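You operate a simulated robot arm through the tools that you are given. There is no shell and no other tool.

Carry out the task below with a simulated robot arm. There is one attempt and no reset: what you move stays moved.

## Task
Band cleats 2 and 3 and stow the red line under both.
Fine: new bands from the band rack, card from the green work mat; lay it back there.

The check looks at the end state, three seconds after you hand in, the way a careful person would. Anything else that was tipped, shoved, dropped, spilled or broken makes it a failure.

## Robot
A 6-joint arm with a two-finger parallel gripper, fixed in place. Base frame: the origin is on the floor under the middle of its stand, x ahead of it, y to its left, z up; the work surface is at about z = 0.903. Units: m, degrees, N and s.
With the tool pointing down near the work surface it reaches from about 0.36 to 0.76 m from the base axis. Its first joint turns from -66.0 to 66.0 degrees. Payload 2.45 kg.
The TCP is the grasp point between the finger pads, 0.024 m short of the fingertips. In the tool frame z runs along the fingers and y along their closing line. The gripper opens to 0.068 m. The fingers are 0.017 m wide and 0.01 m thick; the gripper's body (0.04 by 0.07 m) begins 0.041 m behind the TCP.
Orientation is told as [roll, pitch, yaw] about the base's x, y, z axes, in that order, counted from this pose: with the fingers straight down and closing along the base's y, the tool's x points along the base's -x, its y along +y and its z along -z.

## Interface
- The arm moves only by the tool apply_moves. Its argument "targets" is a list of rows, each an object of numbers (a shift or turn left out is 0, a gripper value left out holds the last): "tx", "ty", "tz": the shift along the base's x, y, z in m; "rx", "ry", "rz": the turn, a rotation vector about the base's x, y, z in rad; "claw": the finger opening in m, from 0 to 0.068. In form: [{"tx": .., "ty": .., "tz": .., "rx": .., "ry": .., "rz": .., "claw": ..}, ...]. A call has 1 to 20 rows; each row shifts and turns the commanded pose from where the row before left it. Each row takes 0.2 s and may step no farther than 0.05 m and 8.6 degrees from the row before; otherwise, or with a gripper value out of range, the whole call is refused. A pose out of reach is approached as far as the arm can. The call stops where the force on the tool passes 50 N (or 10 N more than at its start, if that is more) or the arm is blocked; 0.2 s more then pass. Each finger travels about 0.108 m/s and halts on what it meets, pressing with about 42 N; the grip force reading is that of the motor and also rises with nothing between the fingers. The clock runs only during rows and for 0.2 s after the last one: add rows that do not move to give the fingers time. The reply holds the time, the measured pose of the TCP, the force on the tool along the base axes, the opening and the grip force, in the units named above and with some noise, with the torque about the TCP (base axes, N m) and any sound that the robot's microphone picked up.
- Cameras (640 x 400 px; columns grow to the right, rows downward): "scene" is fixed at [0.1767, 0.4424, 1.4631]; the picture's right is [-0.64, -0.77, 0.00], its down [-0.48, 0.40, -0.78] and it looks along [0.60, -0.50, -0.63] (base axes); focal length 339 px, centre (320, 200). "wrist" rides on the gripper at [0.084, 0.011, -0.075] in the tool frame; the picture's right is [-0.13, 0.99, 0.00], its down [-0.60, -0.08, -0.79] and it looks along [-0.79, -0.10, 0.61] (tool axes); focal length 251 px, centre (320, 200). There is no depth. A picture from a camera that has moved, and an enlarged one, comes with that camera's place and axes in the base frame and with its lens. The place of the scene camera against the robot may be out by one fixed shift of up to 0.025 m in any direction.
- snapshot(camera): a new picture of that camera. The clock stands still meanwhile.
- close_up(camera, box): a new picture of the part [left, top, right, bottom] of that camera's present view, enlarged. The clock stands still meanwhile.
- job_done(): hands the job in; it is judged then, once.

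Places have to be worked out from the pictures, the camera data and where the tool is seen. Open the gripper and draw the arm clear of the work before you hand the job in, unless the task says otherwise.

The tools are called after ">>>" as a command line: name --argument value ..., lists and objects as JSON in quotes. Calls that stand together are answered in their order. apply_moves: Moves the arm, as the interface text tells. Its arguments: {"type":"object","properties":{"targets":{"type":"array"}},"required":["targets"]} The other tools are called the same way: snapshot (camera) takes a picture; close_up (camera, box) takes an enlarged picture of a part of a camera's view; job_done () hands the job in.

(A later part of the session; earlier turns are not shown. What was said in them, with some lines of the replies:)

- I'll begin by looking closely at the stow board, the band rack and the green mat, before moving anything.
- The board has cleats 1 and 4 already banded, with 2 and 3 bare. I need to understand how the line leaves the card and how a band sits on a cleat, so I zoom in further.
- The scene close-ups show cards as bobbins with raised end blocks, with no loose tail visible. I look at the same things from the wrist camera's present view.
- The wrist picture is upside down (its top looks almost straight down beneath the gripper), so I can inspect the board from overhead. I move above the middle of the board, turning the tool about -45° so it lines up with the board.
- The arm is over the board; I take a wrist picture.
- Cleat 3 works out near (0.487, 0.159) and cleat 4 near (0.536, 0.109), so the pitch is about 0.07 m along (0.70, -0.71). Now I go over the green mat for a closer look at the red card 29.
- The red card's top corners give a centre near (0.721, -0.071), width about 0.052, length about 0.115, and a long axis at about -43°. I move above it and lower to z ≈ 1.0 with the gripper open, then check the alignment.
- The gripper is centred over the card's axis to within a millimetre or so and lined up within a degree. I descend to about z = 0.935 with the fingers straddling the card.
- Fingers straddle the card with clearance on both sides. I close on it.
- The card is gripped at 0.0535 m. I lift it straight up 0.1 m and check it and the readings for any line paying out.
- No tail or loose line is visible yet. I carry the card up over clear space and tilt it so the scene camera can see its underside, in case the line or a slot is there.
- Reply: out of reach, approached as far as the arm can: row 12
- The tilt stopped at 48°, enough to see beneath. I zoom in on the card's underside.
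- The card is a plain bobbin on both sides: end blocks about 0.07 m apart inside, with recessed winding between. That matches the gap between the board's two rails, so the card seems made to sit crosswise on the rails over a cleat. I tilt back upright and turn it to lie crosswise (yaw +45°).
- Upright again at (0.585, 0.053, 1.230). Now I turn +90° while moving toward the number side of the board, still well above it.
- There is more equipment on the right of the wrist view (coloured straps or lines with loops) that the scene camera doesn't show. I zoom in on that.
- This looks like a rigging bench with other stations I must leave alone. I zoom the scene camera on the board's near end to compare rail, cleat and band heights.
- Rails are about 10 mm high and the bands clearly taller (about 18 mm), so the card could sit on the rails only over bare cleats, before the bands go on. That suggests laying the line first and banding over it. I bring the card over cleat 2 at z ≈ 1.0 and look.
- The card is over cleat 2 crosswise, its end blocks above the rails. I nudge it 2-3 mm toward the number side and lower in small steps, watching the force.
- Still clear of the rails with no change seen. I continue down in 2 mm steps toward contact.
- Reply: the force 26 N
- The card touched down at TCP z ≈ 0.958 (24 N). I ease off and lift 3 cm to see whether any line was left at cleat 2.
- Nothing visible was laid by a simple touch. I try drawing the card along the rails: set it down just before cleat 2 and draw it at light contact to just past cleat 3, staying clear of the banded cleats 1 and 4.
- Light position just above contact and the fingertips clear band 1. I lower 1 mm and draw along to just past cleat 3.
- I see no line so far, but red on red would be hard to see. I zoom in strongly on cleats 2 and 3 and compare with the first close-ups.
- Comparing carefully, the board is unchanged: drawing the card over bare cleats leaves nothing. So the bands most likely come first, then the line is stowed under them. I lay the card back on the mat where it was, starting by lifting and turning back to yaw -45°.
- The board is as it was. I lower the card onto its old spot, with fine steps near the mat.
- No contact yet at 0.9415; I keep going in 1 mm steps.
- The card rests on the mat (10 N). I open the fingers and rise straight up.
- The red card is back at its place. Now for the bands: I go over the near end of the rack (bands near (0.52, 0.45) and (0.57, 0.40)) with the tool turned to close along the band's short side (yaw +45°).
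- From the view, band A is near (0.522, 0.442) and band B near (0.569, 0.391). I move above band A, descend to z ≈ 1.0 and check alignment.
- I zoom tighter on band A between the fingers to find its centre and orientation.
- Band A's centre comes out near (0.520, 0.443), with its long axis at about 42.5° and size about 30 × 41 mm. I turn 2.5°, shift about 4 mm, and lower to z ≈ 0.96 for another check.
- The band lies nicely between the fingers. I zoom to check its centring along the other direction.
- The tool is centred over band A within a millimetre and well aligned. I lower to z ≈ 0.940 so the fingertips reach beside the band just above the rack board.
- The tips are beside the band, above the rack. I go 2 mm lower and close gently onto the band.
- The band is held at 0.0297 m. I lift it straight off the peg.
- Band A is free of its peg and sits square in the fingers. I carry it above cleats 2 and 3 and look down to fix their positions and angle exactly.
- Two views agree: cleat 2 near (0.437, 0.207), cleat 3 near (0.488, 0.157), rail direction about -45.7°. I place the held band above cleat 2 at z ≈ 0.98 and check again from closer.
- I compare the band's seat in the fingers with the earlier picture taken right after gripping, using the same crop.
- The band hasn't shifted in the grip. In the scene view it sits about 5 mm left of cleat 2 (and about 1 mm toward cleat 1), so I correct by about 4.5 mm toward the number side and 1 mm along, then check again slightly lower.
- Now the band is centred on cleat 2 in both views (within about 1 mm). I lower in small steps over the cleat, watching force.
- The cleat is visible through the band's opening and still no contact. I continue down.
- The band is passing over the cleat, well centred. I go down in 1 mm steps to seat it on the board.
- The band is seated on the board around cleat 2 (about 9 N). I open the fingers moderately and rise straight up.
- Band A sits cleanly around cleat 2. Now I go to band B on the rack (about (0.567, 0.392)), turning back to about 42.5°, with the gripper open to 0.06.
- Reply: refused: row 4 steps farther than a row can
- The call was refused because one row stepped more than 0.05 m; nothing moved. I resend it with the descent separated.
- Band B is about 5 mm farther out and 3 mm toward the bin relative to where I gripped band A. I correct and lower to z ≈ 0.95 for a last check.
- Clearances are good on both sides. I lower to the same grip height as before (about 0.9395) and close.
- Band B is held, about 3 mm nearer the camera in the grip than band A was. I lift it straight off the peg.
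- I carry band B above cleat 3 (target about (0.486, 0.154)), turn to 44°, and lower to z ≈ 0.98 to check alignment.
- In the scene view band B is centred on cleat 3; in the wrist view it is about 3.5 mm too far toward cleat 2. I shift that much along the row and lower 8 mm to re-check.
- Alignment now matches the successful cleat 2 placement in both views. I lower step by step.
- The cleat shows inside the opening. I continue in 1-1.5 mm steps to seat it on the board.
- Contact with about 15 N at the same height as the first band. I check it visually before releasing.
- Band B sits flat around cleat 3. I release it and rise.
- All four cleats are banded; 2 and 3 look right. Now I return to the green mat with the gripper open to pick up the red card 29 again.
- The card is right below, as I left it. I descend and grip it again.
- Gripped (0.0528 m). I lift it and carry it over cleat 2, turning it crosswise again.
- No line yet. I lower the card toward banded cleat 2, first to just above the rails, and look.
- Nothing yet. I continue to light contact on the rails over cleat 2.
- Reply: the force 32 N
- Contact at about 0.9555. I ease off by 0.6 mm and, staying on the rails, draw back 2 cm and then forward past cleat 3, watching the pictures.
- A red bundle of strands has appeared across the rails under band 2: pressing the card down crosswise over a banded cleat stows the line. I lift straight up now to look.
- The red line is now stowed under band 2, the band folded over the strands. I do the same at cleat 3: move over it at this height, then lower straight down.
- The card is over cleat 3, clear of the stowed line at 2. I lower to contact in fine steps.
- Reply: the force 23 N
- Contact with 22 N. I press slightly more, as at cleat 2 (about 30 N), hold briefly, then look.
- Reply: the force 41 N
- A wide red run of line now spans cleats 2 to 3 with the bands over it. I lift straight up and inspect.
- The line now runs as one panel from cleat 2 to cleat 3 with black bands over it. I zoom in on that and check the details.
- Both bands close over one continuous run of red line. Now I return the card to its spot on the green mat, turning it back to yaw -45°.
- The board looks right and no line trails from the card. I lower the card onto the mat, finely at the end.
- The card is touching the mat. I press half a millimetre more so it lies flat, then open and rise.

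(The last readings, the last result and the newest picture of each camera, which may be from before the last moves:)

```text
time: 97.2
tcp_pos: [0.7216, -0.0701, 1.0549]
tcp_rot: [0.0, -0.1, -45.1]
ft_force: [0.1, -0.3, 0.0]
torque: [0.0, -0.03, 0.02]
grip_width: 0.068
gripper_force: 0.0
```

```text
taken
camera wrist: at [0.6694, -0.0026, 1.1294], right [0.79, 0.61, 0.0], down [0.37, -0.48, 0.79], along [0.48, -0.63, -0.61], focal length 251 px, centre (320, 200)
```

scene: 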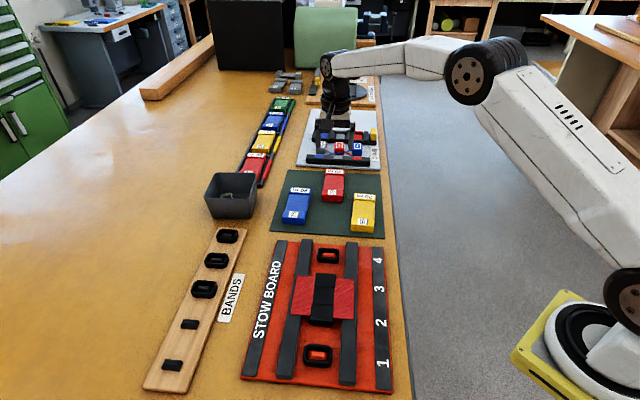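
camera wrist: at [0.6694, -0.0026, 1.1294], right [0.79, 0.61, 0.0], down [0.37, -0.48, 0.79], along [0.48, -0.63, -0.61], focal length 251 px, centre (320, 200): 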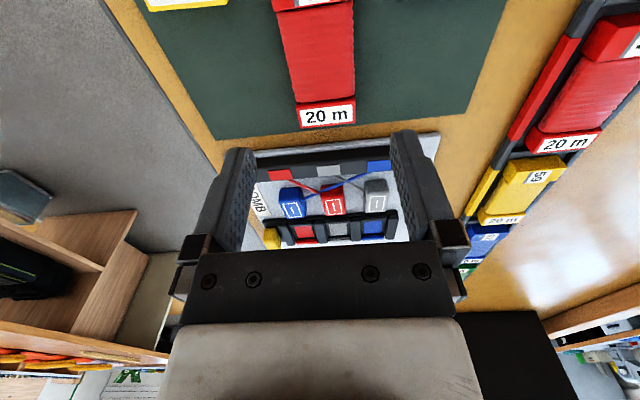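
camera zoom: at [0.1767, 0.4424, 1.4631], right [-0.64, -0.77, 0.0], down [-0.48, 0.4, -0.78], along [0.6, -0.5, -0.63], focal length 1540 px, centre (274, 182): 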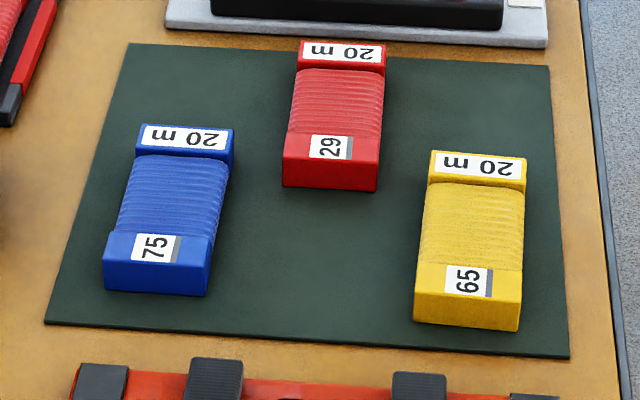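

The card lies flat back on the green mat. I draw the arm up and clear over the side, then check the whole scene once more.

>>> apply_moves --targets '[{"tz": 0.04}, {"tz": 0.04}, {"tz": 0.04}, {"tx": -0.03, "ty": 0.0, "rz": 0.131}, {"tx": -0.03, "rz": 0.131}, {"tx": -0.03, "rz": 0.131}, {"tx": -0.03, "rz": 0.131}, {"tx": -0.03, "rz": 0.131}, {"tx": -0.03, "rz": 0.131}, {"tx": -0.03}, {}]'

>>> snapshot --camera "scene"

>>> close_up --camera "scene" --box '[260, 235, 400, 395]'

>>> snapshot --camera "wrist"

>>> close_up --camera "scene" --box '[200, 60, 400, 190]'

```text
time: 99.6
tcp_pos: [0.5121, -0.0703, 1.1747]
tcp_rot: [0.0, -0.1, 0.1]
ft_force: [-0.3, 1.4, -0.3]
torque: [0.02, -0.01, 0.0]
grip_width: 0.0683
gripper_force: 0.1
```

```text
taken
```

scene: 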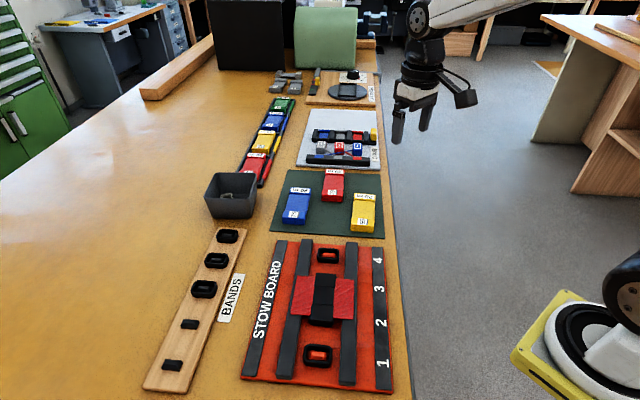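

```text
2.50 times, centred on (330, 315) of scene
camera zoom: at [0.1767, 0.4424, 1.4631], right [-0.64, -0.77, 0.0], down [-0.48, 0.4, -0.78], along [0.6, -0.5, -0.63], focal length 847 px, centre (295, -88)
```

zoom: 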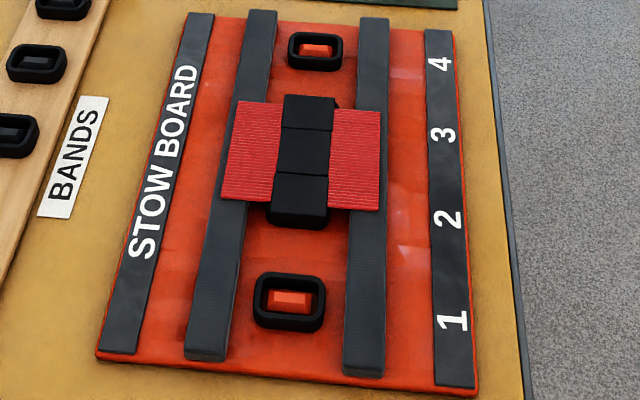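

```text
taken
camera wrist: at [0.4261, -0.0582, 1.2485], right [0.13, 0.99, 0.0], down [0.6, -0.08, 0.79], along [0.79, -0.1, -0.61], focal length 251 px, centre (320, 200)
```

wrist: 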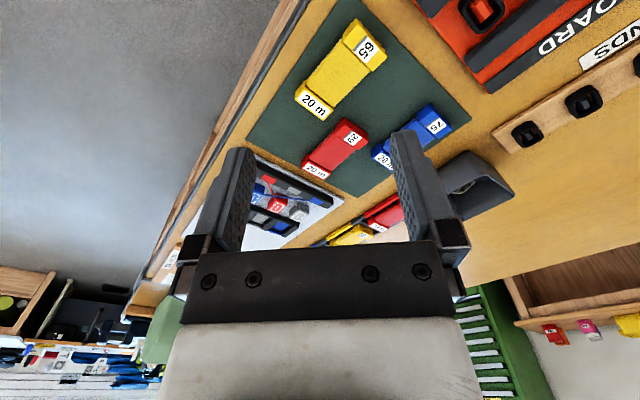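

```text
3.08 times, centred on (300, 125) of scene
camera zoom: at [0.1767, 0.4424, 1.4631], right [-0.64, -0.77, 0.0], down [-0.48, 0.4, -0.78], along [0.6, -0.5, -0.63], focal length 1043 px, centre (382, 431)
```

zoom: 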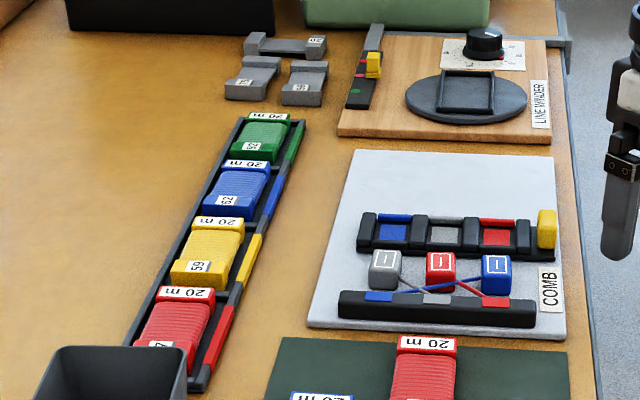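

Bands sit on cleats 2 and 3 with the red line stowed under both. Card 29 is back on the green mat, and the other stations look unchanged. The gripper is open and clear, so I hand in.

>>> job_done

```text
The job is handed in.
```

Cleats 2 and 3 are now banded and the red line is stowed under both. It lies as one continuous run across the rails, with the bands closed over it.

- **Bands:** I took the two bands nearest the "1" end of the band rack. Cleats 1 and 4 still have their original bands.
- **Card:** the red card 29 came from the green work mat and is back in its original place.
- **Trial pass:** I first laid the card over the bare cleats, which left no line. I put the card back on the mat, fitted the bands, then stowed the line by pressing the card down over each banded cleat.
- **Rest of the bench:** the final pictures show everything else in view as it was. The strap and link stations beyond the number 1 end of the board were not in those last pictures, but I didn't work near them. The gripper is open and the arm is clear of the work.

The job is handed in, but I have not seen the result of the check.
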